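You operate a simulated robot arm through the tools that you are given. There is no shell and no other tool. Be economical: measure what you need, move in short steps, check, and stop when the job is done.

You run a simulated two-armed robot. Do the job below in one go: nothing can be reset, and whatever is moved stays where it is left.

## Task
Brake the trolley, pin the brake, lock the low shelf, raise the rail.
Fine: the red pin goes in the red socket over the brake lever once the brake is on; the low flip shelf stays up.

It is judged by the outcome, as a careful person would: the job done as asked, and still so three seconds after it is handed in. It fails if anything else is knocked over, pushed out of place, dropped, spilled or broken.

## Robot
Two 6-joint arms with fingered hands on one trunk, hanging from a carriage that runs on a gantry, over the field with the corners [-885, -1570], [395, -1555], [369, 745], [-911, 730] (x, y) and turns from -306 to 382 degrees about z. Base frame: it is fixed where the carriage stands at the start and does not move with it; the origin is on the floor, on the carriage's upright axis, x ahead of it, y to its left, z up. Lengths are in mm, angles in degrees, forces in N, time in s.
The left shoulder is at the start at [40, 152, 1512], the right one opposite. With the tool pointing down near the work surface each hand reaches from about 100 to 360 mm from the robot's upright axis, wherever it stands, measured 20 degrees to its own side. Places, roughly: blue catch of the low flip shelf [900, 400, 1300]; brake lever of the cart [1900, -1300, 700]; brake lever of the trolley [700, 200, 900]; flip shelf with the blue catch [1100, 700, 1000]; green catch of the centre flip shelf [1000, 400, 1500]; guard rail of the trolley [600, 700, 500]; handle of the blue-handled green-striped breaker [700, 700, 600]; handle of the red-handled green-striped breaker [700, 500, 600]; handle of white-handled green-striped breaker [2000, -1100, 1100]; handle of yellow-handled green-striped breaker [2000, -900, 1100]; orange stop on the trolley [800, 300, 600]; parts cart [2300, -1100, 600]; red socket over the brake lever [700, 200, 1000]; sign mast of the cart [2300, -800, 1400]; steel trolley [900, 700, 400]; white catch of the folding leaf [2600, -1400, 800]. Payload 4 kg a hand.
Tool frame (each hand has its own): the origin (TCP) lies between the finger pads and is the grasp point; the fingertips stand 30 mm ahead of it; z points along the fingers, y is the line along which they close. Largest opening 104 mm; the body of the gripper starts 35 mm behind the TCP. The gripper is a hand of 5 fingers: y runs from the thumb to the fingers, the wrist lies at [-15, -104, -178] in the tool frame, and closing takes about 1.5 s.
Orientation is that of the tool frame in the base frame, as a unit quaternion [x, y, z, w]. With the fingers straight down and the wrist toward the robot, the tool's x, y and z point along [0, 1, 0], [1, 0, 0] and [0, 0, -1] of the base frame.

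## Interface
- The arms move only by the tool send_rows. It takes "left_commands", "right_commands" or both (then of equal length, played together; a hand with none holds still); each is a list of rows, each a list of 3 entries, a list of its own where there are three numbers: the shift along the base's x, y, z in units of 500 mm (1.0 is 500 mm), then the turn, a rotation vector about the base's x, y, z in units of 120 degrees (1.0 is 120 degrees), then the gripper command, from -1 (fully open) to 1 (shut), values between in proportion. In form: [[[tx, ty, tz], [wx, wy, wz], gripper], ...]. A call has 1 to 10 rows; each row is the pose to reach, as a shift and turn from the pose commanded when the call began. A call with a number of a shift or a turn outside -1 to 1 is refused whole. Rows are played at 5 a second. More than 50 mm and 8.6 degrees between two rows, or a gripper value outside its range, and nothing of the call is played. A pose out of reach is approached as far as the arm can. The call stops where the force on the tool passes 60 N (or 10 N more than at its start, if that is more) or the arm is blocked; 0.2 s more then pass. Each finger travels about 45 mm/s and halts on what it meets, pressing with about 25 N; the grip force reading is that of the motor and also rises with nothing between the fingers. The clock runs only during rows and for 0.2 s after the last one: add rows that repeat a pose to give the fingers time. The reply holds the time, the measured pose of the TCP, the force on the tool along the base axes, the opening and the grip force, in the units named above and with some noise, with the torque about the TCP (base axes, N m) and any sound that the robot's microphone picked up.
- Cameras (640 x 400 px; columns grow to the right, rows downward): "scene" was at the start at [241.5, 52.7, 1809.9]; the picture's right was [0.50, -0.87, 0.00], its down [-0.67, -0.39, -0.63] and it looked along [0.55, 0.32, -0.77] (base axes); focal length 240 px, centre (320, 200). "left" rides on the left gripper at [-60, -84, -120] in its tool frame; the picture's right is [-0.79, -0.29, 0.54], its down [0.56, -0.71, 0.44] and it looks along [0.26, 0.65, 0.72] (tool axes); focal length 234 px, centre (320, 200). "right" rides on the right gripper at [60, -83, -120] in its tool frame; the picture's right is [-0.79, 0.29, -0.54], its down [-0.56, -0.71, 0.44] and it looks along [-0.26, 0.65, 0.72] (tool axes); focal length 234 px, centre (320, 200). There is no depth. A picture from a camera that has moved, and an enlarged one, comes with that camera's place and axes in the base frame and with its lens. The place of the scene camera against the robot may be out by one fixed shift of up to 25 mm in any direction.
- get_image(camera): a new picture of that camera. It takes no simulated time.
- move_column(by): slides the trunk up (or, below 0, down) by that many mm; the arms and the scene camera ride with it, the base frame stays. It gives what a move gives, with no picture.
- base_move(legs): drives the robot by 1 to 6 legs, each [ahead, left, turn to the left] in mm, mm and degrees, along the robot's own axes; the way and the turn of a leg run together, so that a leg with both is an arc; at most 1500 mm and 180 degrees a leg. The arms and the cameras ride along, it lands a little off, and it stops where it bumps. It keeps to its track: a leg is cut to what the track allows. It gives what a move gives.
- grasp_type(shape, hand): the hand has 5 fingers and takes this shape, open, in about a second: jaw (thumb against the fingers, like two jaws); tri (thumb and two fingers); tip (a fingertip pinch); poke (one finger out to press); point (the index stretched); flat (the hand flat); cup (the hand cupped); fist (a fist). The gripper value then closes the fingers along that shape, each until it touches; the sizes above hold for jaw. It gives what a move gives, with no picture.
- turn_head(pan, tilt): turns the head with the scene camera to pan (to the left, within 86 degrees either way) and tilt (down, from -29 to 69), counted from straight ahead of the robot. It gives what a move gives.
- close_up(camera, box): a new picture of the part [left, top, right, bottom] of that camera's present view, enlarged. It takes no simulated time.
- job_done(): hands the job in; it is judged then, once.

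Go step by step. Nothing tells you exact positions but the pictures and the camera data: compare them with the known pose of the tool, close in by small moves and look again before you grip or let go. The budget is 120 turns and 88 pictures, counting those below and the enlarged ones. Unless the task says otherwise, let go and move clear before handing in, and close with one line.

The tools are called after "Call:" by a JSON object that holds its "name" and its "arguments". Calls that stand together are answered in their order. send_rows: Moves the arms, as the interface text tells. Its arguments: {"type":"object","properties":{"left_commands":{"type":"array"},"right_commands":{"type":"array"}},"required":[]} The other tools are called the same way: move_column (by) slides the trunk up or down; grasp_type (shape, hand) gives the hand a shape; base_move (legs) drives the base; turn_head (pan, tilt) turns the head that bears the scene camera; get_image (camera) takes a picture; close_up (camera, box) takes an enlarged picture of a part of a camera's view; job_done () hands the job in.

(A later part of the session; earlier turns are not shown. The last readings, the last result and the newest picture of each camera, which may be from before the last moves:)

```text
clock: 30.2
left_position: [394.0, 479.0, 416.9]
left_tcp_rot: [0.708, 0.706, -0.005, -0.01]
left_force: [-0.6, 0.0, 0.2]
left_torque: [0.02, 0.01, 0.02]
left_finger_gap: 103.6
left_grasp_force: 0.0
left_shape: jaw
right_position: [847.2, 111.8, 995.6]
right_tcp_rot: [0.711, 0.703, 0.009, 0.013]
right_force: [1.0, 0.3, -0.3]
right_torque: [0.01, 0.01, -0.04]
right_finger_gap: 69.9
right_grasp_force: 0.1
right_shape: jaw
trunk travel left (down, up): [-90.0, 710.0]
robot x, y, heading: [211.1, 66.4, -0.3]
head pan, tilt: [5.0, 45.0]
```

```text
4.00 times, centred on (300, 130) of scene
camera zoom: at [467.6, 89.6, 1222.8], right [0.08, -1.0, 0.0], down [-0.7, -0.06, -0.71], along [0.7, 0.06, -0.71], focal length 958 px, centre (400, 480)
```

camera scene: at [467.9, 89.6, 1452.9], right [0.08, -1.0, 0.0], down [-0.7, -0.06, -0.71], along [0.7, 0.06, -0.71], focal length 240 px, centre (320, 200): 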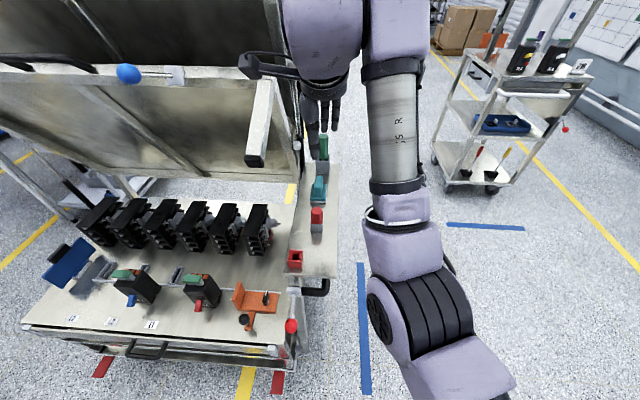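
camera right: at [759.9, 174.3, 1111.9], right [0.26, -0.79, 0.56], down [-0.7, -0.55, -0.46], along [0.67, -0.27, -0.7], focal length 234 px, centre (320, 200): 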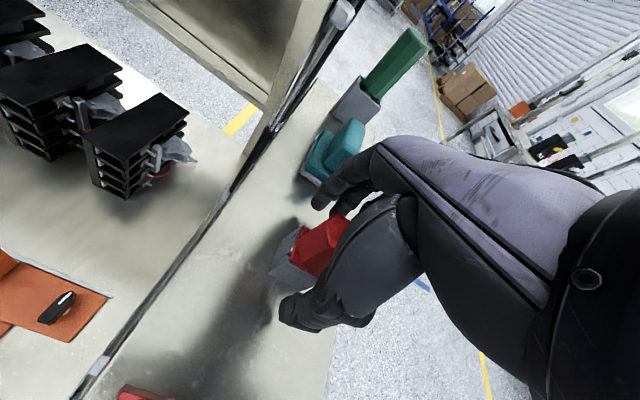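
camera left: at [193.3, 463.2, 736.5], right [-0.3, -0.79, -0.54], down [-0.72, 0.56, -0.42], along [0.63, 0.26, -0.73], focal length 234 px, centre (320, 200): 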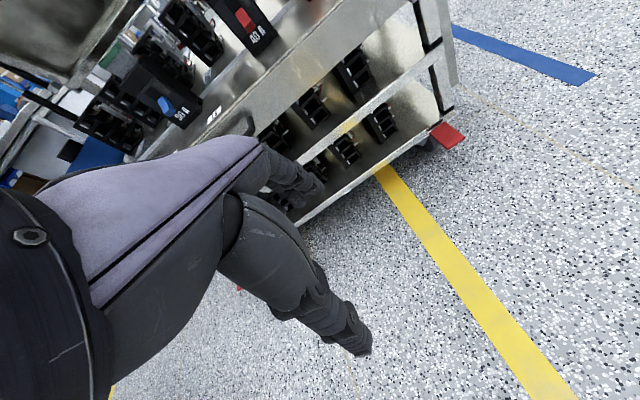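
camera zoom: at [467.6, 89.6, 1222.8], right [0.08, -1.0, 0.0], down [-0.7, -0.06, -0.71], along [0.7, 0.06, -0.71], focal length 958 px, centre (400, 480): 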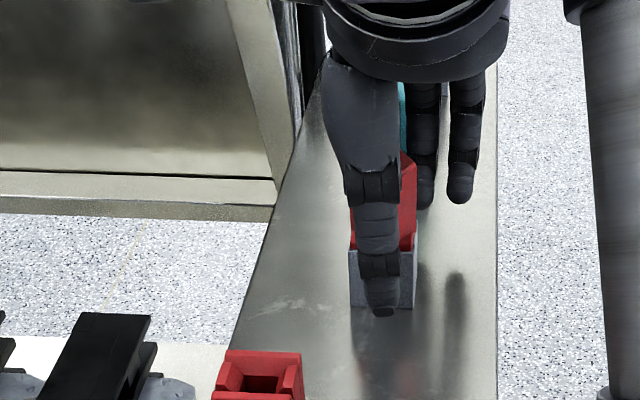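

Thumb and fingers straddle the pin. Lowering 15 mm and closing.

Call:
{"name": "move_column", "arguments": {"by": -14}}

Call:
{"name": "send_rows", "arguments": {"right_commands": [[[0, 0, 0], [0, 0, 0], 0.2], [[0, 0, 0], [0, 0, 0], 0.6], [[0, 0, 0], [0, 0, 0], 1], [[0, 0, 0], [0, 0, 0], 1], [[0, 0, 0], [0, 0, 0], 1], [[0, 0, 0], [0, 0, 0], 1], [[0, 0, 0], [0, 0, 0], 1], [[0, 0, 0], [0, 0, 0], 1]]}}

Call:
{"name": "get_image", "arguments": {"camera": "right"}}

Call:
{"name": "close_up", "arguments": {"camera": "scene", "box": [250, 80, 350, 180]}}

```text
clock: 30.8
left_position: [394.7, 478.9, 402.0]
left_tcp_rot: [0.708, 0.706, -0.005, -0.01]
left_force: [0.6, -0.1, -0.4]
left_torque: [-0.01, 0.02, 0.0]
left_finger_gap: 103.9
left_grasp_force: 0.0
left_shape: jaw
right_position: [847.4, 112.5, 981.5]
right_tcp_rot: [0.711, 0.703, 0.01, 0.014]
right_force: [0.5, -0.4, 4.5]
right_torque: [0.01, 0.15, -0.01]
right_finger_gap: 70.4
right_grasp_force: 0.1
right_shape: jaw
trunk travel left (down, up): [-76.0, 724.0]
robot x, y, heading: [213.7, 71.7, -0.3]
head pan, tilt: [5.0, 45.0]
```

```text
clock: 32.6
left_position: [396.5, 478.1, 402.9]
left_tcp_rot: [0.708, 0.707, -0.004, -0.009]
left_force: [-0.5, 0.2, -0.1]
left_torque: [0.0, -0.02, -0.01]
left_finger_gap: 103.7
left_grasp_force: 0.2
left_shape: jaw
right_position: [848.5, 111.6, 981.6]
right_tcp_rot: [0.71, 0.704, 0.009, 0.014]
right_force: [2.1, 0.9, 6.2]
right_torque: [0.02, 0.02, 0.03]
right_finger_gap: 25.2
right_grasp_force: 24.8
right_shape: jaw
trunk travel left (down, up): [-76.0, 724.0]
robot x, y, heading: [210.0, 70.0, -0.2]
head pan, tilt: [5.0, 45.0]
```

```text
50 pictures are left
camera right: at [760.6, 174.2, 1098.3], right [0.26, -0.79, 0.56], down [-0.7, -0.55, -0.46], along [0.67, -0.27, -0.69], focal length 234 px, centre (320, 200)
```

right: 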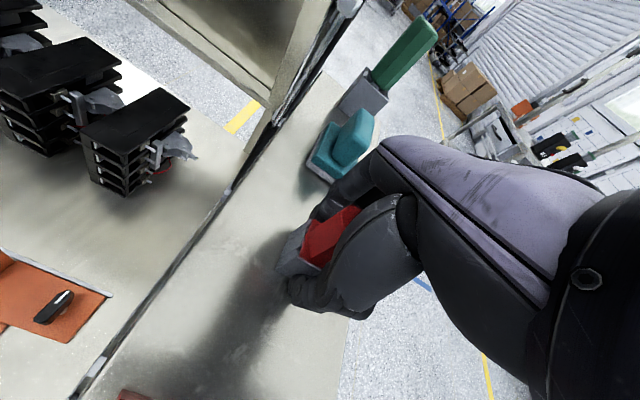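

```text
4.00 times, centred on (300, 130) of scene
camera zoom: at [468.3, 89.6, 1208.9], right [0.08, -1.0, 0.0], down [-0.7, -0.06, -0.71], along [0.71, 0.06, -0.71], focal length 958 px, centre (400, 480)
```

zoom: 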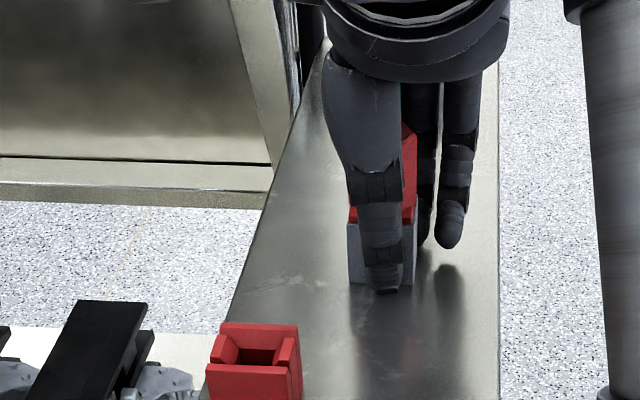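

Gripped at 25 mm. Lifting in small steps to see whether the pin comes free.

Call:
{"name": "send_rows", "arguments": {"right_commands": [[[0, 0, 0.01], [0, 0, 0], 1], [[0, 0, 0.02], [0, 0, 0], 1], [[0, 0, 0.03], [0, 0, 0], 1], [[0, 0, 0.04], [0, 0, 0], 1]]}}

Call:
{"name": "close_up", "arguments": {"camera": "scene", "box": [250, 80, 350, 180]}}

```text
clock: 33.6
left_position: [394.2, 478.7, 402.6]
left_tcp_rot: [0.708, 0.706, -0.005, -0.011]
left_force: [0.1, 0.3, -0.5]
left_torque: [0.01, 0.04, 0.02]
left_finger_gap: 103.7
left_grasp_force: 0.0
left_shape: jaw
right_position: [841.5, 112.7, 994.2]
right_tcp_rot: [0.713, 0.701, 0.007, 0.016]
right_force: [13.6, 0.0, -31.3]
right_torque: [-0.03, -0.24, 0.01]
right_finger_gap: 18.3
right_grasp_force: 25.3
right_shape: jaw
right hand out of reach, approached as far as the arm can: row 3, 4
trunk travel left (down, up): [-76.0, 724.0]
robot x, y, heading: [214.2, 72.3, -0.1]
head pan, tilt: [5.0, 45.0]
```

```text
4.00 times, centred on (300, 130) of scene
camera zoom: at [467.6, 89.3, 1208.5], right [0.08, -1.0, 0.0], down [-0.7, -0.06, -0.71], along [0.7, 0.06, -0.71], focal length 958 px, centre (400, 480)
```

zoom: 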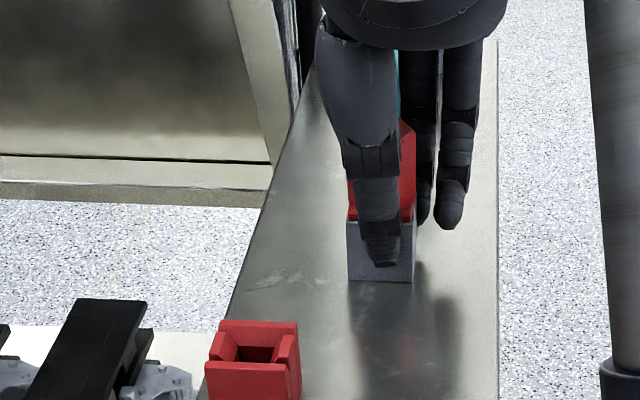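

The fingers were pinching the holder block: head top is really about z≈1015. I'll release, rise ~20 mm and regrip on the head only.

Call:
{"name": "send_rows", "arguments": {"right_commands": [[[0, 0, 0], [0, 0, 0], -0.35], [[0, 0, 0], [0, 0, 0], -0.35], [[0, 0, 0], [0, 0, 0], -0.35], [[0, 0, 0], [0, 0, 0], -0.35], [[0, 0, 0], [0, 0, 0], -0.35], [[0, 0, 0], [0, 0, 0], -0.35]]}}

Call:
{"name": "move_column", "arguments": {"by": 20}}

Call:
{"name": "get_image", "arguments": {"camera": "right"}}

Call:
{"name": "close_up", "arguments": {"camera": "scene", "box": [250, 80, 350, 180]}}

```text
clock: 35.0
left_position: [394.2, 477.3, 403.1]
left_tcp_rot: [0.708, 0.706, -0.004, -0.009]
left_force: [0.3, 0.0, -1.3]
left_torque: [-0.01, 0.01, -0.03]
left_finger_gap: 103.8
left_grasp_force: 0.3
left_shape: jaw
right_position: [841.4, 113.1, 997.1]
right_tcp_rot: [0.712, 0.702, 0.01, 0.016]
right_force: [-0.4, -0.9, -0.6]
right_torque: [0.0, 0.01, 0.02]
right_finger_gap: 69.8
right_grasp_force: 0.0
right_shape: jaw
trunk travel left (down, up): [-76.0, 724.0]
robot x, y, heading: [208.1, 70.0, -0.1]
head pan, tilt: [5.0, 45.0]
```

```text
clock: 35.7
left_position: [394.1, 478.0, 423.1]
left_tcp_rot: [0.707, 0.707, -0.005, -0.01]
left_force: [-0.2, 0.1, 0.1]
left_torque: [0.01, 0.01, 0.01]
left_finger_gap: 103.5
left_grasp_force: 0.1
left_shape: jaw
right_position: [840.6, 113.2, 1016.6]
right_tcp_rot: [0.712, 0.702, 0.009, 0.017]
right_force: [-0.5, -0.5, 0.4]
right_torque: [-0.01, -0.02, 0.0]
right_finger_gap: 69.9
right_grasp_force: 0.1
right_shape: jaw
trunk travel left (down, up): [-96.0, 704.0]
robot x, y, heading: [211.2, 69.8, -0.1]
head pan, tilt: [5.0, 45.0]
```

```text
47 pictures are left
camera right: at [753.1, 176.0, 1132.7], right [0.26, -0.79, 0.56], down [-0.7, -0.55, -0.46], along [0.67, -0.27, -0.69], focal length 234 px, centre (320, 200)
```

right: 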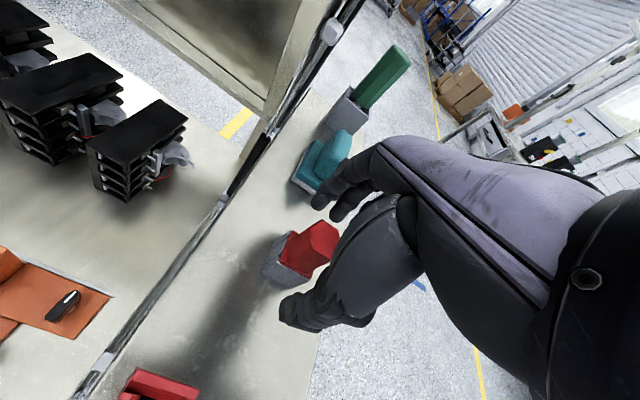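

```text
4.00 times, centred on (300, 130) of scene
camera zoom: at [467.4, 89.5, 1228.7], right [0.08, -1.0, 0.0], down [-0.7, -0.06, -0.71], along [0.7, 0.06, -0.71], focal length 958 px, centre (400, 480)
```

zoom: 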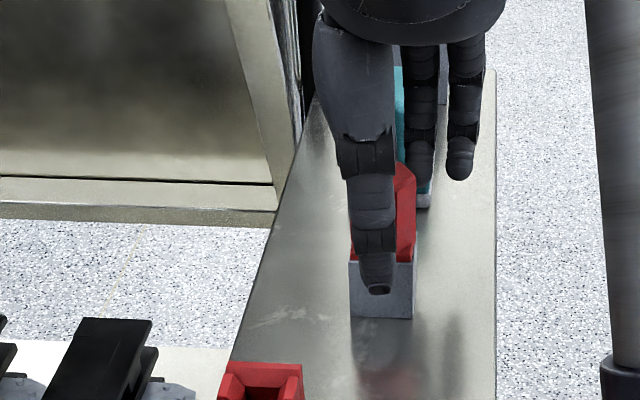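

Tips (z≈986) now sit just above the block top (≈980). Centering in x and closing.

Call:
{"name": "send_rows", "arguments": {"right_commands": [[[0.01, 0, 0], [0, 0, 0], 0], [[0.01, 0, 0], [0, 0, 0], 0.4], [[0.01, 0, 0], [0, 0, 0], 1], [[0.01, 0, 0], [0, 0, 0], 1], [[0.01, 0, 0], [0, 0, 0], 1], [[0.01, 0, 0], [0, 0, 0], 1], [[0.01, 0, 0], [0, 0, 0], 1], [[0.01, 0, 0], [0, 0, 0], 1]]}}

Call:
{"name": "move_column", "arguments": {"by": 8}}

Call:
{"name": "close_up", "arguments": {"camera": "scene", "box": [250, 80, 350, 180]}}

```text
clock: 37.5
left_position: [394.0, 479.1, 423.1]
left_tcp_rot: [0.708, 0.707, -0.005, -0.01]
left_force: [0.6, -0.4, 0.0]
left_torque: [-0.02, 0.01, 0.0]
left_finger_gap: 103.7
left_grasp_force: 0.1
left_shape: jaw
right_position: [844.9, 113.0, 1016.4]
right_tcp_rot: [0.713, 0.7, 0.009, 0.019]
right_force: [-3.8, -1.6, 0.8]
right_torque: [-0.02, 0.11, -0.02]
right_finger_gap: 18.3
right_grasp_force: 24.8
right_shape: jaw
trunk travel left (down, up): [-96.0, 704.0]
robot x, y, heading: [211.8, 69.6, -0.3]
head pan, tilt: [5.0, 45.0]
```

```text
clock: 38.1
left_position: [394.3, 479.0, 430.4]
left_tcp_rot: [0.708, 0.706, -0.005, -0.009]
left_force: [0.6, -0.2, 0.3]
left_torque: [-0.03, 0.0, -0.02]
left_finger_gap: 103.7
left_grasp_force: 0.1
left_shape: jaw
right_position: [845.2, 114.4, 1025.2]
right_tcp_rot: [0.713, 0.7, 0.01, 0.02]
right_force: [-1.6, 0.2, -0.7]
right_torque: [0.0, 0.06, -0.03]
right_finger_gap: 18.3
right_grasp_force: 25.3
right_shape: jaw
trunk travel left (down, up): [-104.0, 696.0]
robot x, y, heading: [209.8, 68.0, 0.1]
head pan, tilt: [5.0, 45.0]
```

```text
4.00 times, centred on (300, 130) of scene
camera zoom: at [467.2, 89.5, 1236.7], right [0.08, -1.0, 0.0], down [-0.7, -0.06, -0.71], along [0.7, 0.06, -0.71], focal length 958 px, centre (400, 480)
```

zoom: 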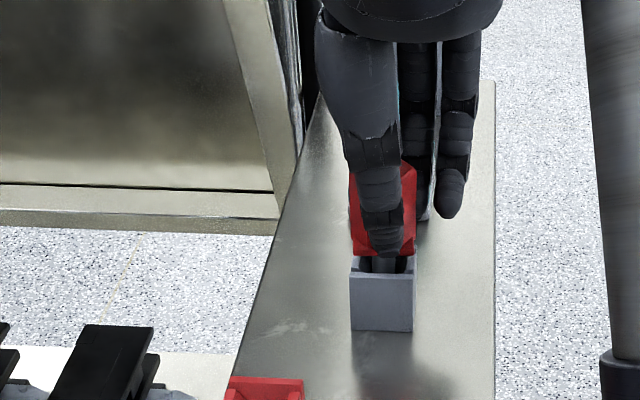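

The pin comes out of its holder. Raising well clear and checking its shape and the socket.

Call:
{"name": "move_column", "arguments": {"by": 100}}

Call:
{"name": "close_up", "arguments": {"camera": "scene", "box": [250, 80, 350, 180]}}

Call:
{"name": "close_up", "arguments": {"camera": "scene", "box": [260, 180, 360, 290]}}

Call:
{"name": "get_image", "arguments": {"camera": "right"}}

```text
clock: 39.4
left_position: [394.3, 478.1, 529.9]
left_tcp_rot: [0.707, 0.708, -0.005, -0.01]
left_force: [0.2, 1.0, -0.1]
left_torque: [0.0, 0.03, 0.02]
left_finger_gap: 103.9
left_grasp_force: 0.0
left_shape: jaw
right_position: [845.7, 112.6, 1124.1]
right_tcp_rot: [0.713, 0.701, 0.01, 0.019]
right_force: [-0.8, -0.2, -0.7]
right_torque: [0.02, -0.01, 0.0]
right_finger_gap: 18.5
right_grasp_force: 24.6
right_shape: jaw
trunk travel left (down, up): [-204.0, 596.0]
robot x, y, heading: [208.8, 69.0, -0.2]
head pan, tilt: [5.0, 45.0]
```

```text
4.00 times, centred on (300, 130) of scene
camera zoom: at [467.4, 89.5, 1336.6], right [0.08, -1.0, 0.0], down [-0.7, -0.06, -0.71], along [0.7, 0.06, -0.71], focal length 958 px, centre (400, 480)
```

zoom: 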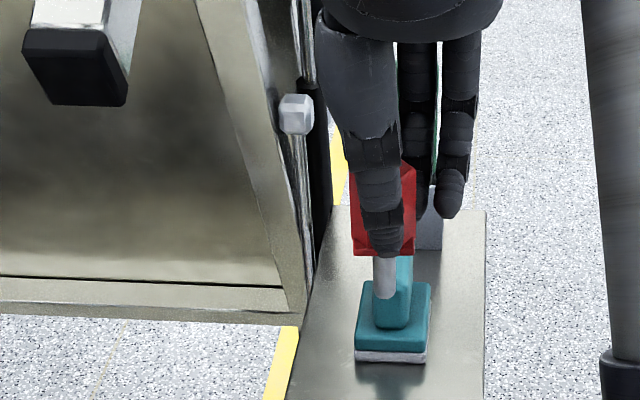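

```text
3.64 times, centred on (310, 235) of scene
camera zoom: at [467.4, 89.5, 1336.6], right [0.08, -1.0, 0.0], down [-0.7, -0.06, -0.71], along [0.7, 0.06, -0.71], focal length 871 px, centre (356, 73)
```

zoom: 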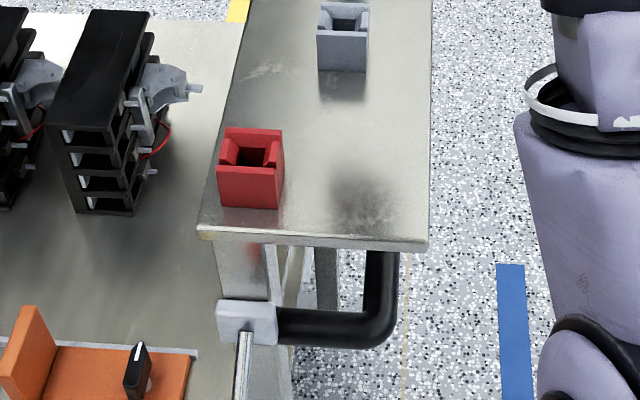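

```text
42 pictures are left
camera right: at [757.6, 177.0, 1239.4], right [0.25, -0.79, 0.57], down [-0.7, -0.55, -0.46], along [0.67, -0.28, -0.69], focal length 234 px, centre (320, 200)
```

right: 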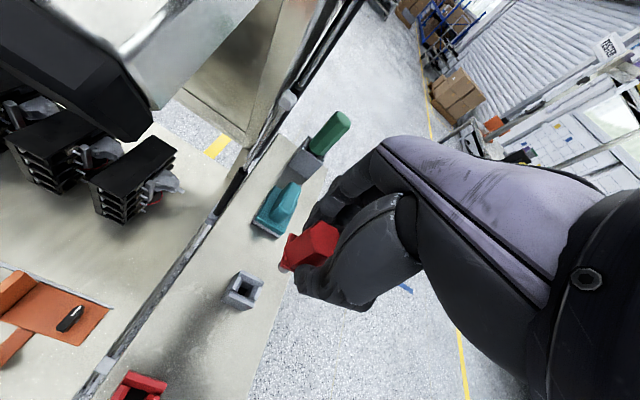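

The displacement holder→socket measures [-105.5, +38.7] in two cameras. Driving back first, then left.

Call:
{"name": "base_move", "arguments": {"legs": [[-105.5, 0, 0], [0, 38.7, 0]]}}

Call:
{"name": "get_image", "arguments": {"camera": "right"}}

Call:
{"name": "close_up", "arguments": {"camera": "scene", "box": [250, 80, 350, 180]}}

```text
clock: 41.0
left_position: [287.8, 518.7, 530.1]
left_tcp_rot: [0.707, 0.707, -0.005, -0.01]
left_force: [0.3, 0.8, -0.8]
left_torque: [-0.04, 0.0, 0.0]
left_finger_gap: 103.4
left_grasp_force: 0.2
left_shape: jaw
right_position: [738.9, 153.1, 1124.4]
right_tcp_rot: [0.713, 0.701, 0.009, 0.019]
right_force: [0.0, 0.3, 0.0]
right_torque: [-0.01, 0.0, 0.03]
right_finger_gap: 18.4
right_grasp_force: 25.1
right_shape: jaw
trunk travel left (down, up): [-204.0, 596.0]
robot x, y, heading: [102.1, 109.2, -0.2]
head pan, tilt: [5.0, 45.0]
```

```text
41 pictures are left
camera right: at [651.0, 217.1, 1239.6], right [0.25, -0.79, 0.57], down [-0.7, -0.55, -0.46], along [0.67, -0.28, -0.69], focal length 234 px, centre (320, 200)
```

right: 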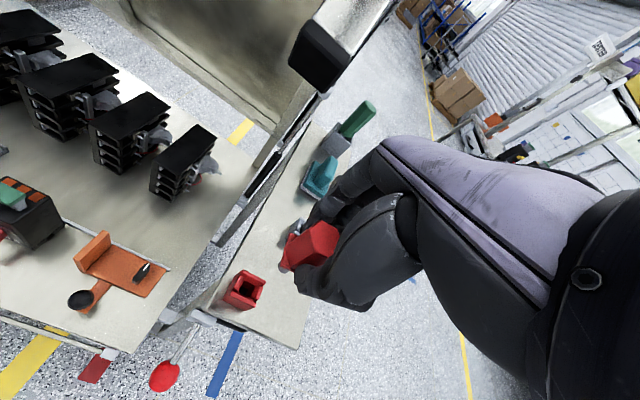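

```text
4.00 times, centred on (300, 130) of scene
camera zoom: at [360.8, 129.3, 1336.7], right [0.08, -1.0, 0.0], down [-0.7, -0.06, -0.71], along [0.7, 0.06, -0.71], focal length 958 px, centre (400, 480)
```

zoom: 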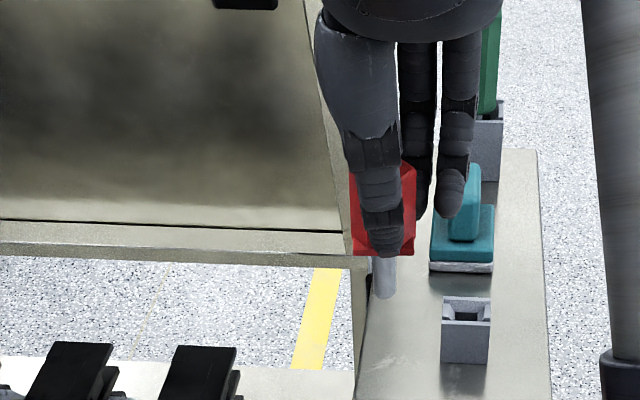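

The socket now sits at the same pixel as the holder did, so alignment is good. Lowering to just above the socket.

Call:
{"name": "move_column", "arguments": {"by": -56}}

Call:
{"name": "close_up", "arguments": {"camera": "right", "box": [180, 200, 360, 340]}}

Call:
{"name": "close_up", "arguments": {"camera": "scene", "box": [250, 100, 350, 200]}}

```text
clock: 42.0
left_position: [287.1, 517.4, 473.9]
left_tcp_rot: [0.708, 0.707, -0.005, -0.01]
left_force: [-0.6, 0.6, 0.8]
left_torque: [-0.01, -0.02, 0.02]
left_finger_gap: 103.8
left_grasp_force: 0.0
left_shape: jaw
right_position: [739.4, 153.8, 1068.3]
right_tcp_rot: [0.713, 0.701, 0.009, 0.019]
right_force: [0.0, 0.1, -1.4]
right_torque: [0.0, 0.0, 0.01]
right_finger_gap: 18.3
right_grasp_force: 24.7
right_shape: jaw
trunk travel left (down, up): [-148.0, 652.0]
robot x, y, heading: [102.7, 109.4, -0.3]
head pan, tilt: [5.0, 45.0]
```

```text
2.86 times, centred on (270, 270) of right
camera zoom: at [651.1, 217.0, 1183.6], right [0.25, -0.79, 0.57], down [-0.7, -0.55, -0.46], along [0.67, -0.28, -0.69], focal length 669 px, centre (463, 0)
```

zoom: 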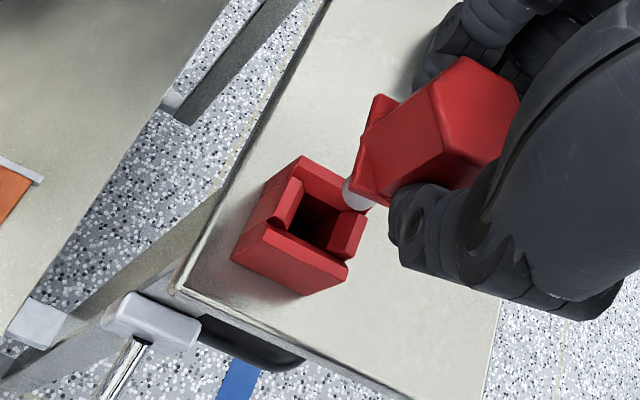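

```text
4.00 times, centred on (300, 150) of scene
camera zoom: at [360.9, 129.2, 1280.8], right [0.08, -1.0, 0.0], down [-0.7, -0.06, -0.71], along [0.7, 0.06, -0.71], focal length 958 px, centre (400, 400)
```

zoom: 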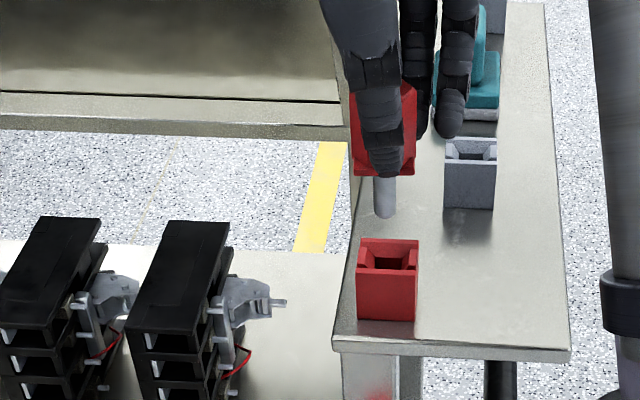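

Shank tip lines up over the socket within ~2 mm. Inserting in small force-limited steps.

Call:
{"name": "send_rows", "arguments": {"right_commands": [[[0, -0.002, -0.016], [0, 0, 0], 1], [[0, -0.002, -0.032], [0, 0, 0], 1], [[0, -0.002, -0.044], [0, 0, 0], 1], [[0, -0.002, -0.056], [0, 0, 0], 1], [[0, -0.002, -0.056], [0, 0, 0], 1]]}}

Call:
{"name": "close_up", "arguments": {"camera": "right", "box": [180, 200, 360, 340]}}

Call:
{"name": "close_up", "arguments": {"camera": "scene", "box": [250, 100, 350, 200]}}

```text
clock: 43.2
left_position: [287.8, 517.5, 475.0]
left_tcp_rot: [0.707, 0.707, -0.005, -0.009]
left_force: [0.5, -0.2, -0.5]
left_torque: [-0.01, -0.02, 0.02]
left_finger_gap: 103.8
left_grasp_force: 0.1
left_shape: jaw
right_position: [738.5, 152.4, 1040.1]
right_tcp_rot: [0.713, 0.701, 0.009, 0.019]
right_force: [0.2, 0.6, -0.3]
right_torque: [-0.03, 0.03, 0.01]
right_finger_gap: 18.3
right_grasp_force: 25.2
right_shape: jaw
trunk travel left (down, up): [-148.0, 652.0]
robot x, y, heading: [105.9, 109.6, -0.4]
head pan, tilt: [5.0, 45.0]
```

```text
2.86 times, centred on (270, 270) of right
camera zoom: at [651.1, 216.4, 1154.7], right [0.25, -0.79, 0.57], down [-0.7, -0.55, -0.46], along [0.67, -0.28, -0.69], focal length 669 px, centre (463, 0)
```

zoom: 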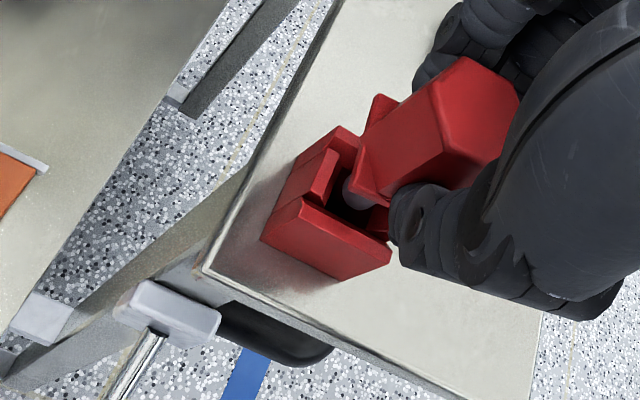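

```text
4.00 times, centred on (300, 150) of scene
camera zoom: at [360.8, 129.2, 1280.7], right [0.08, -1.0, 0.0], down [-0.7, -0.06, -0.71], along [0.7, 0.06, -0.71], focal length 958 px, centre (400, 400)
```

zoom: 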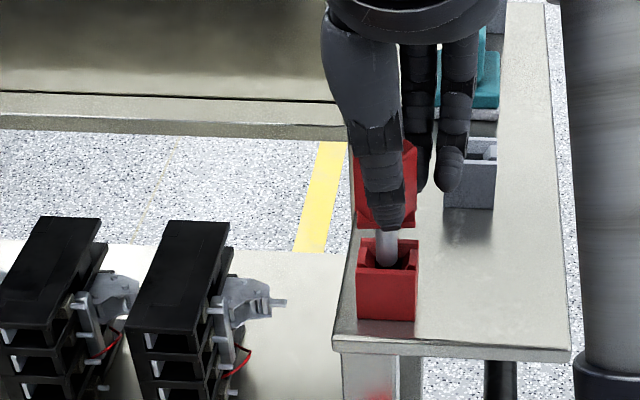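

The shank is entering with no force. Continuing down to the seat.

Call:
{"name": "send_rows", "arguments": {"right_commands": [[[0, 0, -0.012], [0, 0, 0], 1], [[0, 0, -0.024], [0, 0, 0], 1], [[0, 0, -0.034], [0, 0, 0], 1], [[0, 0, -0.042], [0, 0, 0], 1], [[0, 0, -0.05], [0, 0, 0], 1]]}}

Call:
{"name": "close_up", "arguments": {"camera": "scene", "box": [250, 100, 350, 200]}}

```text
clock: 44.4
left_position: [285.4, 518.5, 475.5]
left_tcp_rot: [0.707, 0.707, -0.005, -0.009]
left_force: [-0.3, 0.3, 0.6]
left_torque: [-0.02, -0.01, -0.02]
left_finger_gap: 103.8
left_grasp_force: 0.1
left_shape: jaw
right_position: [740.6, 150.3, 1016.9]
right_tcp_rot: [0.712, 0.702, 0.009, 0.018]
right_force: [-7.0, 0.2, 4.7]
right_torque: [-0.03, 0.28, 0.05]
right_finger_gap: 18.6
right_grasp_force: 24.7
right_shape: jaw
right hand out of reach, approached as far as the arm can: row 5
trunk travel left (down, up): [-148.0, 652.0]
robot x, y, heading: [106.1, 105.8, -0.3]
head pan, tilt: [5.0, 45.0]
```

```text
4.00 times, centred on (300, 150) of scene
camera zoom: at [360.0, 129.4, 1280.7], right [0.08, -1.0, 0.0], down [-0.71, -0.06, -0.71], along [0.7, 0.06, -0.71], focal length 958 px, centre (400, 400)
```

zoom: 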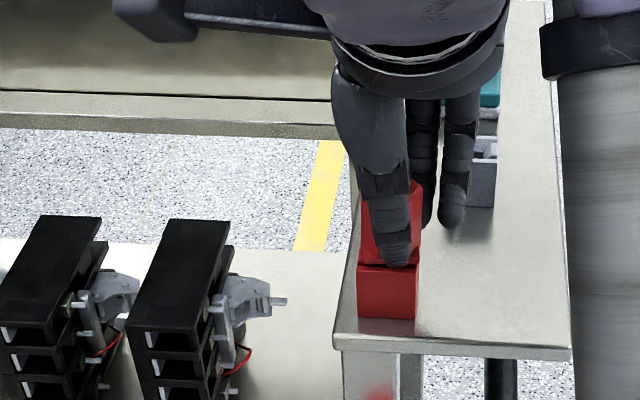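

The pin looks seated at the same height as in its holder. Releasing.

Call:
{"name": "send_rows", "arguments": {"right_commands": [[[0, 0, 0], [0, 0, 0], 0.4], [[0, 0, 0], [0, 0, 0], 0.0], [[0, 0, 0], [0, 0, 0], -0.35], [[0, 0, 0], [0, 0, 0], -0.35], [[0, 0, 0], [0, 0, 0], -0.35], [[0, 0, 0], [0, 0, 0], -0.35]]}}

Call:
{"name": "move_column", "arguments": {"by": 80}}

Call:
{"name": "close_up", "arguments": {"camera": "scene", "box": [230, 130, 380, 280]}}

```text
clock: 45.8
left_position: [287.3, 518.5, 473.9]
left_tcp_rot: [0.707, 0.707, -0.004, -0.011]
left_force: [0.5, 0.6, -0.1]
left_torque: [0.0, 0.04, -0.02]
left_finger_gap: 103.6
left_grasp_force: 0.0
left_shape: jaw
right_position: [741.9, 150.5, 1015.9]
right_tcp_rot: [0.712, 0.702, 0.01, 0.018]
right_force: [-0.1, 0.1, -0.1]
right_torque: [0.02, -0.01, -0.02]
right_finger_gap: 69.6
right_grasp_force: 0.1
right_shape: jaw
trunk travel left (down, up): [-148.0, 652.0]
robot x, y, heading: [104.6, 107.3, -0.3]
head pan, tilt: [5.0, 45.0]
```

```text
clock: 47.0
left_position: [286.7, 518.5, 554.4]
left_tcp_rot: [0.707, 0.707, -0.005, -0.009]
left_force: [-0.5, 0.8, -0.3]
left_torque: [-0.01, -0.01, 0.01]
left_finger_gap: 103.7
left_grasp_force: 0.0
left_shape: jaw
right_position: [742.3, 149.5, 1095.4]
right_tcp_rot: [0.713, 0.701, 0.009, 0.018]
right_force: [-0.1, -0.4, 1.3]
right_torque: [-0.01, 0.04, 0.0]
right_finger_gap: 69.8
right_grasp_force: 0.1
right_shape: jaw
trunk travel left (down, up): [-228.0, 572.0]
robot x, y, heading: [100.5, 108.0, -0.1]
head pan, tilt: [5.0, 45.0]
```

```text
2.67 times, centred on (305, 205) of scene
camera zoom: at [360.7, 129.2, 1360.7], right [0.08, -1.0, 0.0], down [-0.7, -0.06, -0.71], along [0.7, 0.06, -0.71], focal length 639 px, centre (360, 187)
```

zoom: 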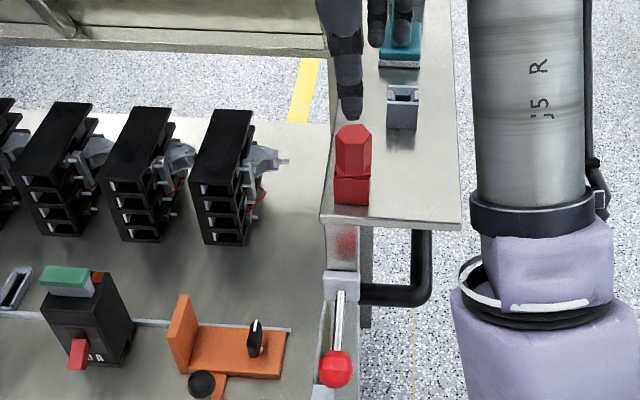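

Pin is seated in the red socket and the brake lever is down. Next the blue catch: knob ≈[871,452,1311], pivot ≈[938,411,1291]. I'll back off, go left, rise, and close the right hand.

Call:
{"name": "base_move", "arguments": {"legs": [[-110, 0, 0], [0, 345, 0]]}}

Call:
{"name": "move_column", "arguments": {"by": 300}}

Call:
{"name": "send_rows", "arguments": {"right_commands": [[[0, 0, 0], [0, 0, 0], 1], [[0, 0, 0], [0, 0, 0], 1], [[0, 0, 0], [0, 0, 0], 1], [[0, 0, 0], [0, 0, 0], 1], [[0, 0, 0], [0, 0, 0], 1], [[0, 0, 0], [0, 0, 0], 1]]}}

Call:
{"name": "get_image", "arguments": {"camera": "right"}}

Call:
{"name": "get_image", "arguments": {"camera": "scene"}}

```text
clock: 50.0
left_position: [178.7, 860.0, 554.3]
left_tcp_rot: [0.707, 0.707, -0.004, -0.01]
left_force: [0.5, 1.2, -0.6]
left_torque: [0.0, -0.02, 0.04]
left_finger_gap: 103.8
left_grasp_force: 0.1
left_shape: jaw
right_position: [633.7, 491.2, 1096.2]
right_tcp_rot: [0.713, 0.701, 0.009, 0.018]
right_force: [0.7, -0.2, -0.6]
right_torque: [-0.02, -0.01, 0.01]
right_finger_gap: 69.8
right_grasp_force: 0.0
right_shape: jaw
trunk travel left (down, up): [-228.0, 572.0]
robot x, y, heading: [-7.7, 449.4, -0.6]
head pan, tilt: [5.0, 45.0]
```

```text
clock: 53.0
left_position: [179.4, 860.0, 855.1]
left_tcp_rot: [0.708, 0.707, -0.005, -0.009]
left_force: [-0.7, -0.2, 0.2]
left_torque: [-0.01, 0.03, 0.0]
left_finger_gap: 103.8
left_grasp_force: 0.0
left_shape: jaw
right_position: [632.9, 490.6, 1396.8]
right_tcp_rot: [0.713, 0.701, 0.009, 0.017]
right_force: [-0.6, 1.1, -1.1]
right_torque: [-0.02, -0.03, -0.03]
right_finger_gap: 70.0
right_grasp_force: 0.1
right_shape: jaw
trunk travel left (down, up): [-528.0, 272.0]
robot x, y, heading: [-3.9, 451.5, -0.3]
head pan, tilt: [5.0, 45.0]
```

```text
clock: 54.4
left_position: [179.2, 861.2, 854.7]
left_tcp_rot: [0.707, 0.707, -0.005, -0.009]
left_force: [-0.3, 0.2, 0.2]
left_torque: [-0.01, 0.01, -0.01]
left_finger_gap: 104.0
left_grasp_force: 0.2
left_shape: jaw
right_position: [632.1, 491.1, 1396.3]
right_tcp_rot: [0.713, 0.7, 0.009, 0.018]
right_force: [-0.7, -0.1, 0.1]
right_torque: [0.0, 0.0, -0.01]
right_finger_gap: 0.0
right_grasp_force: 24.8
right_shape: jaw
trunk travel left (down, up): [-528.0, 272.0]
robot x, y, heading: [-9.5, 450.3, -0.3]
head pan, tilt: [5.0, 45.0]
```

```text
33 pictures are left
camera right: at [545.1, 554.9, 1511.7], right [0.25, -0.79, 0.56], down [-0.7, -0.55, -0.46], along [0.67, -0.28, -0.69], focal length 234 px, centre (320, 200)
```

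right: 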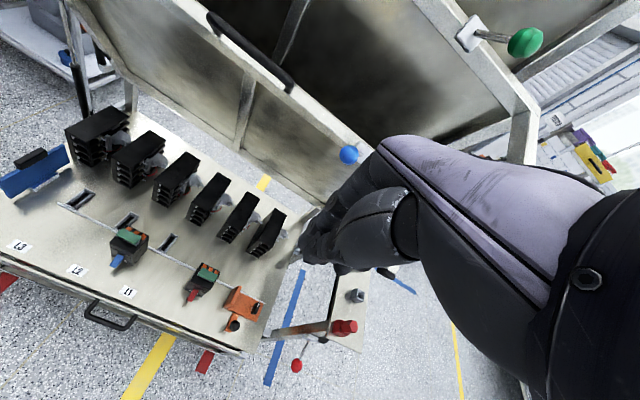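

```text
32 pictures are left
camera scene: at [251.5, 471.5, 1660.7], right [0.08, -1.0, 0.0], down [-0.7, -0.06, -0.71], along [0.7, 0.06, -0.71], focal length 240 px, centre (320, 200)
```

scene: 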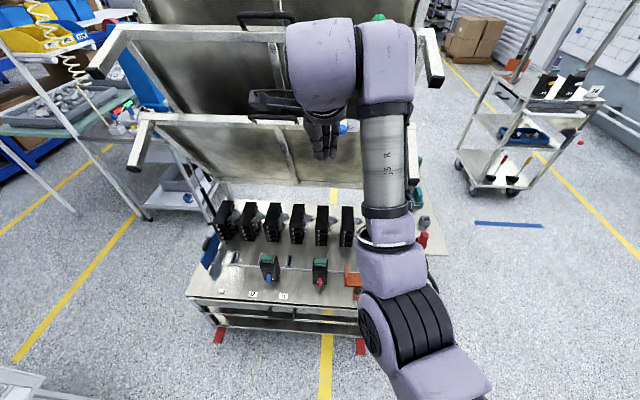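

Blue knob confirmed at [871,450,1305]; the locked green catch points to the right, so blue must swing right. I'll go to its left side, then advance.

Call:
{"name": "base_move", "arguments": {"legs": [[0, 34, 0], [232, 0, 0]]}}

Call:
{"name": "move_column", "arguments": {"by": -40}}

Call:
{"name": "get_image", "arguments": {"camera": "right"}}

Call:
{"name": "get_image", "arguments": {"camera": "scene"}}

```text
clock: 56.6
left_position: [410.2, 892.9, 854.2]
left_tcp_rot: [0.708, 0.706, -0.005, -0.011]
left_force: [0.7, -0.3, -0.9]
left_torque: [0.02, 0.04, 0.0]
left_finger_gap: 104.1
left_grasp_force: 0.0
left_shape: jaw
right_position: [862.0, 523.7, 1396.4]
right_tcp_rot: [0.713, 0.701, 0.009, 0.018]
right_force: [0.2, -0.2, 0.3]
right_torque: [0.02, 0.01, 0.0]
right_finger_gap: 0.2
right_grasp_force: 24.8
right_shape: jaw
trunk travel left (down, up): [-528.0, 272.0]
robot x, y, heading: [225.1, 484.4, -0.5]
head pan, tilt: [5.0, 45.0]
```

```text
clock: 57.4
left_position: [409.9, 893.5, 814.5]
left_tcp_rot: [0.708, 0.706, -0.005, -0.01]
left_force: [0.5, 0.7, 0.1]
left_torque: [0.0, 0.02, 0.0]
left_finger_gap: 103.6
left_grasp_force: 0.1
left_shape: jaw
right_position: [863.4, 524.0, 1356.6]
right_tcp_rot: [0.713, 0.701, 0.009, 0.018]
right_force: [0.4, 0.0, 0.1]
right_torque: [-0.04, 0.01, -0.01]
right_finger_gap: 0.0
right_grasp_force: 25.1
right_shape: jaw
trunk travel left (down, up): [-488.0, 312.0]
robot x, y, heading: [226.9, 485.2, -0.5]
head pan, tilt: [5.0, 45.0]
```

```text
31 pictures are left
camera right: at [775.3, 587.7, 1471.8], right [0.25, -0.79, 0.56], down [-0.7, -0.55, -0.46], along [0.67, -0.28, -0.69], focal length 234 px, centre (320, 200)
```

right: 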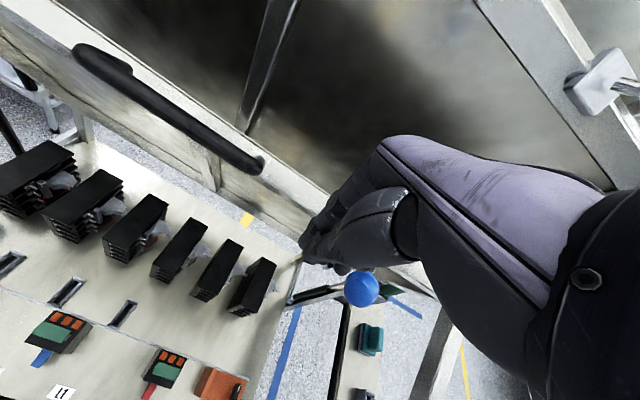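

```text
30 pictures are left
camera scene: at [481.7, 504.3, 1620.8], right [0.08, -1.0, 0.0], down [-0.7, -0.06, -0.71], along [0.7, 0.06, -0.71], focal length 240 px, centre (320, 200)
```

scene: 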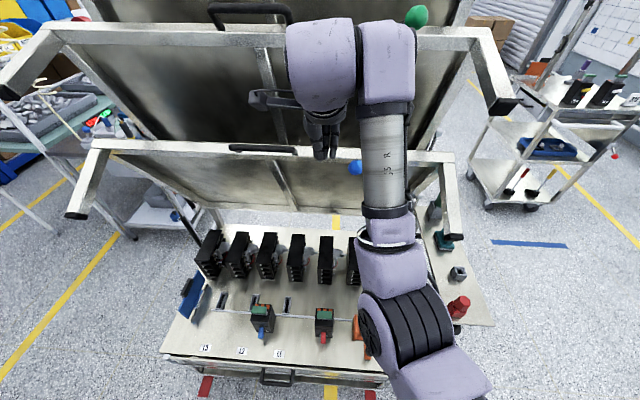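

Clear on the left of the knob. Lowering 42 mm beside it and sweeping right in small steps.

Call:
{"name": "move_column", "arguments": {"by": -42}}

Call:
{"name": "send_rows", "arguments": {"right_commands": [[[0.004, -0.03, 0], [0, 0, 0], 1], [[0.004, -0.05, 0], [0, 0, 0], 1], [[0.004, -0.07, 0], [0, 0, 0], 1], [[0.002, -0.09, 0], [0, 0, 0], 1], [[0, -0.11, 0], [0, 0, 0], 1], [[-0.006, -0.13, 0], [0, 0, 0], 1]]}}

Call:
{"name": "get_image", "arguments": {"camera": "right"}}

```text
clock: 58.3
left_position: [408.6, 892.2, 771.1]
left_tcp_rot: [0.708, 0.706, -0.005, -0.01]
left_force: [0.0, 0.5, -0.1]
left_torque: [0.0, 0.0, -0.02]
left_finger_gap: 103.6
left_grasp_force: 0.1
left_shape: jaw
right_position: [863.4, 523.7, 1314.4]
right_tcp_rot: [0.713, 0.701, 0.009, 0.018]
right_force: [0.3, -0.6, -0.7]
right_torque: [0.02, 0.0, 0.01]
right_finger_gap: 0.0
right_grasp_force: 25.1
right_shape: jaw
trunk travel left (down, up): [-446.0, 354.0]
robot x, y, heading: [223.8, 483.7, -0.4]
head pan, tilt: [5.0, 45.0]
```

```text
clock: 59.7
left_position: [410.0, 892.7, 773.6]
left_tcp_rot: [0.707, 0.707, -0.004, -0.01]
left_force: [0.7, -1.0, -0.5]
left_torque: [0.03, 0.01, 0.01]
left_finger_gap: 103.7
left_grasp_force: 0.0
left_shape: jaw
right_position: [874.5, 483.6, 1320.3]
right_tcp_rot: [0.72, 0.694, 0.01, 0.014]
right_force: [0.9, 0.4, -0.4]
right_torque: [0.03, -0.01, -0.01]
right_finger_gap: 0.2
right_grasp_force: 24.9
right_shape: jaw
right hand out of reach, approached as far as the arm can: row 2, 3, 4, 5, 6
trunk travel left (down, up): [-446.0, 354.0]
robot x, y, heading: [224.5, 483.8, -0.2]
head pan, tilt: [5.0, 45.0]
```

```text
29 pictures are left
camera right: at [787.6, 546.5, 1437.3], right [0.24, -0.8, 0.56], down [-0.71, -0.54, -0.46], along [0.66, -0.28, -0.69], focal length 234 px, centre (320, 200)
```

right: 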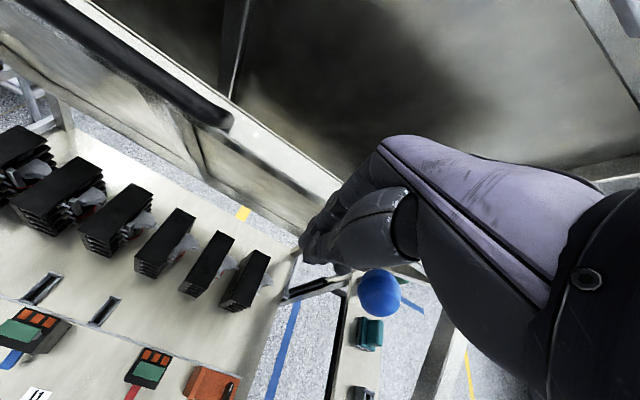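

Arm reach is limited sideways here, so I'll sweep with the base instead in increments.

Call:
{"name": "base_move", "arguments": {"legs": [[-4, -45, 0]]}}

Call:
{"name": "get_image", "arguments": {"camera": "right"}}

```text
clock: 60.6
left_position: [403.5, 846.6, 772.3]
left_tcp_rot: [0.708, 0.706, -0.006, -0.009]
left_force: [-0.9, -0.8, 0.8]
left_torque: [0.04, 0.01, -0.02]
left_finger_gap: 103.8
left_grasp_force: 0.0
left_shape: jaw
right_position: [868.5, 437.2, 1321.4]
right_tcp_rot: [0.718, 0.695, 0.011, 0.015]
right_force: [-1.1, -0.2, 1.1]
right_torque: [0.03, 0.01, 0.02]
right_finger_gap: 0.0
right_grasp_force: 24.7
right_shape: jaw
trunk travel left (down, up): [-446.0, 354.0]
robot x, y, heading: [224.7, 440.3, -0.2]
head pan, tilt: [5.0, 45.0]
```

```text
28 pictures are left
camera right: at [782.9, 501.8, 1437.5], right [0.24, -0.79, 0.56], down [-0.71, -0.54, -0.46], along [0.66, -0.28, -0.69], focal length 234 px, centre (320, 200)
```

right: 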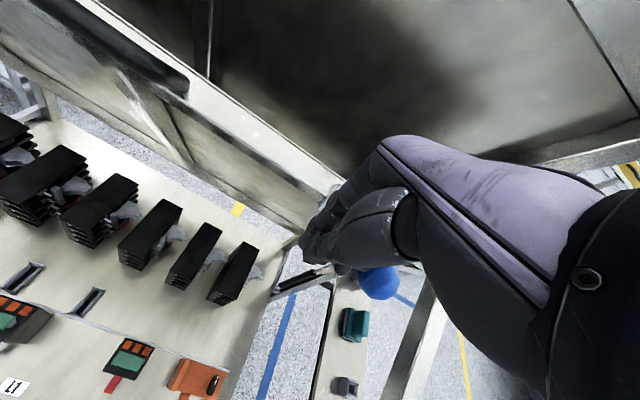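

The catch has swung to y≈381, offset 56 mm from the hand. A bit more to reach its stop.

Call:
{"name": "base_move", "arguments": {"legs": [[0, -14, 0]]}}

Call:
{"name": "close_up", "arguments": {"camera": "right", "box": [280, 150, 480, 310]}}

```text
clock: 61.4
left_position: [403.2, 835.0, 772.7]
left_tcp_rot: [0.708, 0.707, -0.005, -0.01]
left_force: [0.3, -0.7, 0.1]
left_torque: [0.03, 0.01, 0.03]
left_finger_gap: 103.8
left_grasp_force: 0.2
left_shape: jaw
right_position: [868.8, 425.5, 1321.5]
right_tcp_rot: [0.719, 0.695, 0.01, 0.014]
right_force: [-1.7, 2.1, 2.8]
right_torque: [-0.1, 0.02, -0.12]
right_finger_gap: 0.2
right_grasp_force: 25.0
right_shape: jaw
trunk travel left (down, up): [-446.0, 354.0]
robot x, y, heading: [220.0, 422.8, -0.2]
head pan, tilt: [5.0, 45.0]
```

```text
2.50 times, centred on (380, 230) of right
camera zoom: at [782.7, 488.6, 1437.8], right [0.24, -0.79, 0.56], down [-0.71, -0.54, -0.46], along [0.66, -0.28, -0.69], focal length 585 px, centre (170, 125)
```

zoom: 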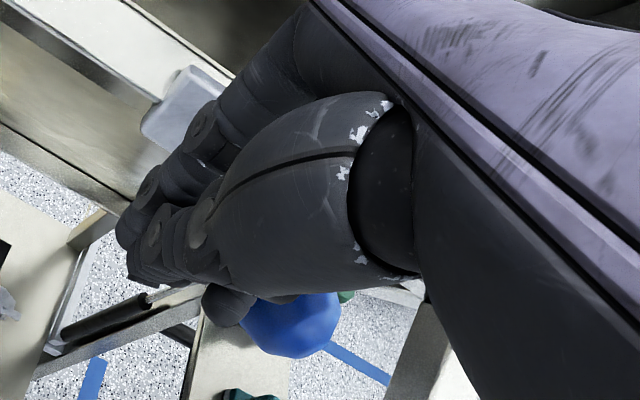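

Call:
{"name": "base_move", "arguments": {"legs": [[0, -8, 0]]}}

Call:
{"name": "close_up", "arguments": {"camera": "right", "box": [280, 150, 480, 310]}}

```text
clock: 62.1
left_position: [405.3, 828.3, 773.2]
left_tcp_rot: [0.707, 0.707, -0.005, -0.01]
left_force: [0.4, -0.1, -0.1]
left_torque: [-0.02, 0.03, -0.02]
left_finger_gap: 103.7
left_grasp_force: 0.0
left_shape: jaw
right_position: [868.5, 416.8, 1321.9]
right_tcp_rot: [0.718, 0.696, 0.012, 0.015]
right_force: [-2.3, 6.6, 11.1]
right_torque: [-0.31, -0.08, -0.03]
right_finger_gap: 0.0
right_grasp_force: 24.8
right_shape: jaw
trunk travel left (down, up): [-446.0, 354.0]
robot x, y, heading: [217.4, 416.5, -0.1]
head pan, tilt: [5.0, 45.0]
```

```text
2.50 times, centred on (380, 230) of right
camera zoom: at [782.5, 481.6, 1439.1], right [0.24, -0.8, 0.56], down [-0.71, -0.54, -0.46], along [0.66, -0.28, -0.69], focal length 585 px, centre (170, 125)
```

zoom: 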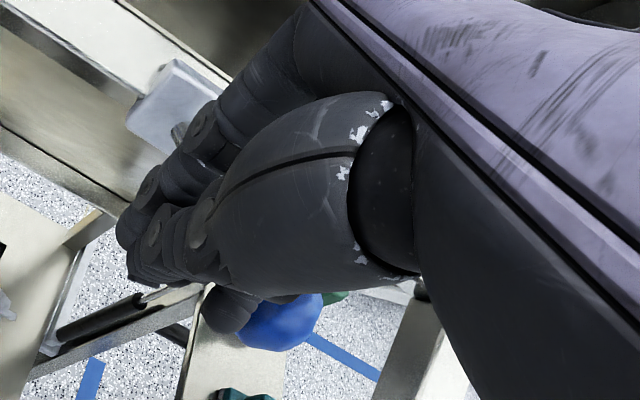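

The knob is at its far stop (mirror of its start, y≈373). Backing off left, up and away, then checking it.

Call:
{"name": "base_move", "arguments": {"legs": [[0, 40, 0]]}}

Call:
{"name": "move_column", "arguments": {"by": 80}}

Call:
{"name": "base_move", "arguments": {"legs": [[-250, 0, 0]]}}

Call:
{"name": "get_image", "arguments": {"camera": "right"}}

Call:
{"name": "get_image", "arguments": {"camera": "left"}}

```text
clock: 63.0
left_position: [404.3, 866.8, 772.9]
left_tcp_rot: [0.707, 0.707, -0.005, -0.009]
left_force: [0.2, 0.1, 0.7]
left_torque: [-0.05, 0.0, 0.01]
left_finger_gap: 103.5
left_grasp_force: 0.0
left_shape: jaw
right_position: [869.3, 458.2, 1322.8]
right_tcp_rot: [0.718, 0.696, 0.012, 0.013]
right_force: [-0.4, 0.6, -0.1]
right_torque: [-0.03, 0.02, -0.01]
right_finger_gap: 0.0
right_grasp_force: 25.3
right_shape: jaw
trunk travel left (down, up): [-446.0, 354.0]
robot x, y, heading: [220.9, 456.6, -0.2]
head pan, tilt: [5.0, 45.0]
```

```text
clock: 64.1
left_position: [404.1, 866.7, 852.8]
left_tcp_rot: [0.707, 0.707, -0.004, -0.009]
left_force: [-0.8, -0.6, -0.1]
left_torque: [0.03, -0.04, 0.0]
left_finger_gap: 103.7
left_grasp_force: 0.0
left_shape: jaw
right_position: [868.5, 457.1, 1401.2]
right_tcp_rot: [0.718, 0.696, 0.012, 0.015]
right_force: [-0.5, -1.0, -0.3]
right_torque: [-0.02, 0.01, 0.0]
right_finger_gap: 0.1
right_grasp_force: 25.4
right_shape: jaw
trunk travel left (down, up): [-526.0, 274.0]
robot x, y, heading: [217.6, 456.3, -0.2]
head pan, tilt: [5.0, 45.0]
```

```text
clock: 66.0
left_position: [156.1, 867.3, 852.7]
left_tcp_rot: [0.706, 0.708, -0.005, -0.009]
left_force: [-0.2, 0.3, -0.3]
left_torque: [-0.02, -0.02, 0.03]
left_finger_gap: 103.8
left_grasp_force: 0.0
left_shape: jaw
right_position: [621.6, 458.8, 1400.9]
right_tcp_rot: [0.718, 0.696, 0.011, 0.015]
right_force: [-0.3, 0.8, 0.5]
right_torque: [-0.03, 0.02, -0.03]
right_finger_gap: 0.0
right_grasp_force: 25.0
right_shape: jaw
trunk travel left (down, up): [-526.0, 274.0]
robot x, y, heading: [-25.3, 457.5, -0.0]
head pan, tilt: [5.0, 45.0]
```

```text
25 pictures are left
camera right: at [534.4, 522.4, 1518.5], right [0.24, -0.79, 0.56], down [-0.71, -0.54, -0.46], along [0.66, -0.28, -0.69], focal length 234 px, centre (320, 200)
```

right: 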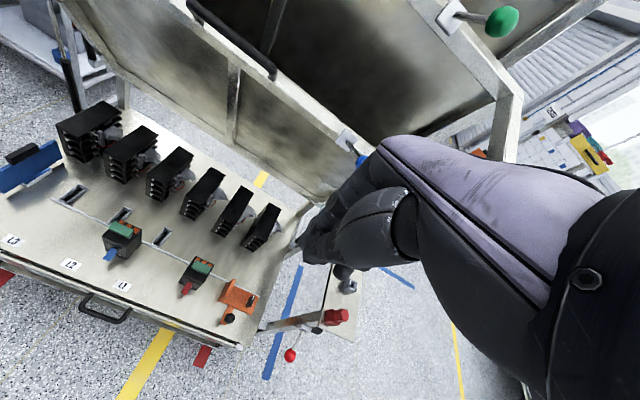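

```text
24 pictures are left
camera left: at [74.1, 805.8, 972.3], right [-0.3, -0.79, -0.54], down [-0.72, 0.56, -0.42], along [0.63, 0.26, -0.73], focal length 234 px, centre (320, 200)
```

left: 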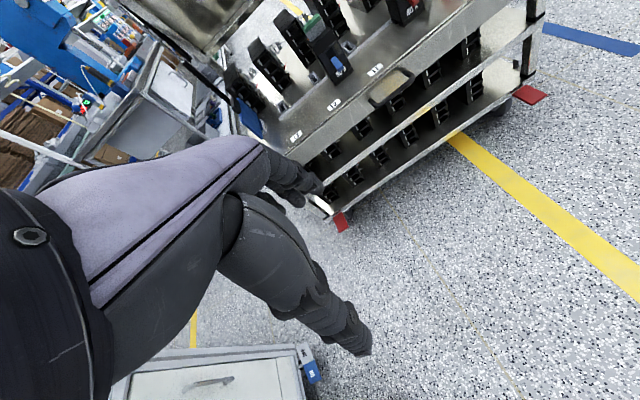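

Blue catch is swung right. Now the rail: zooming on its handle in both hand cameras to triangulate.

Call:
{"name": "close_up", "arguments": {"camera": "left", "box": [300, 20, 460, 220]}}

Call:
{"name": "close_up", "arguments": {"camera": "right", "box": [0, 240, 260, 400]}}

```text
2.00 times, centred on (380, 120) of left
camera zoom: at [74.1, 805.8, 972.3], right [-0.3, -0.79, -0.54], down [-0.72, 0.56, -0.42], along [0.63, 0.26, -0.73], focal length 468 px, centre (200, 360)
```

zoom: 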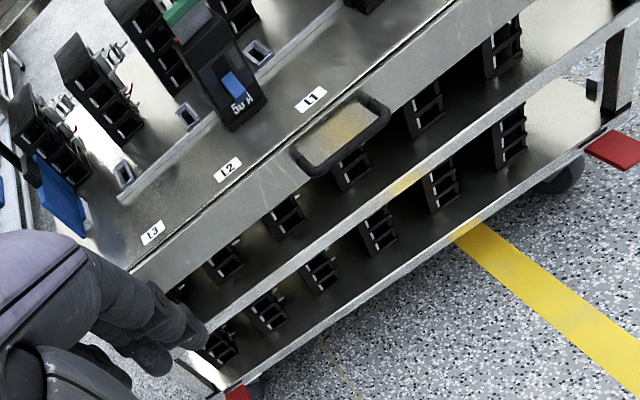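

```text
2.46 times, centred on (130, 320) of right
camera zoom: at [534.4, 522.4, 1518.5], right [0.24, -0.79, 0.56], down [-0.71, -0.54, -0.46], along [0.66, -0.28, -0.69], focal length 576 px, centre (788, -95)
```

zoom: 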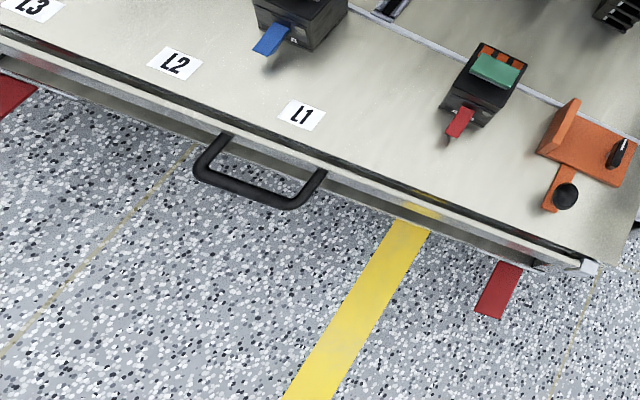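

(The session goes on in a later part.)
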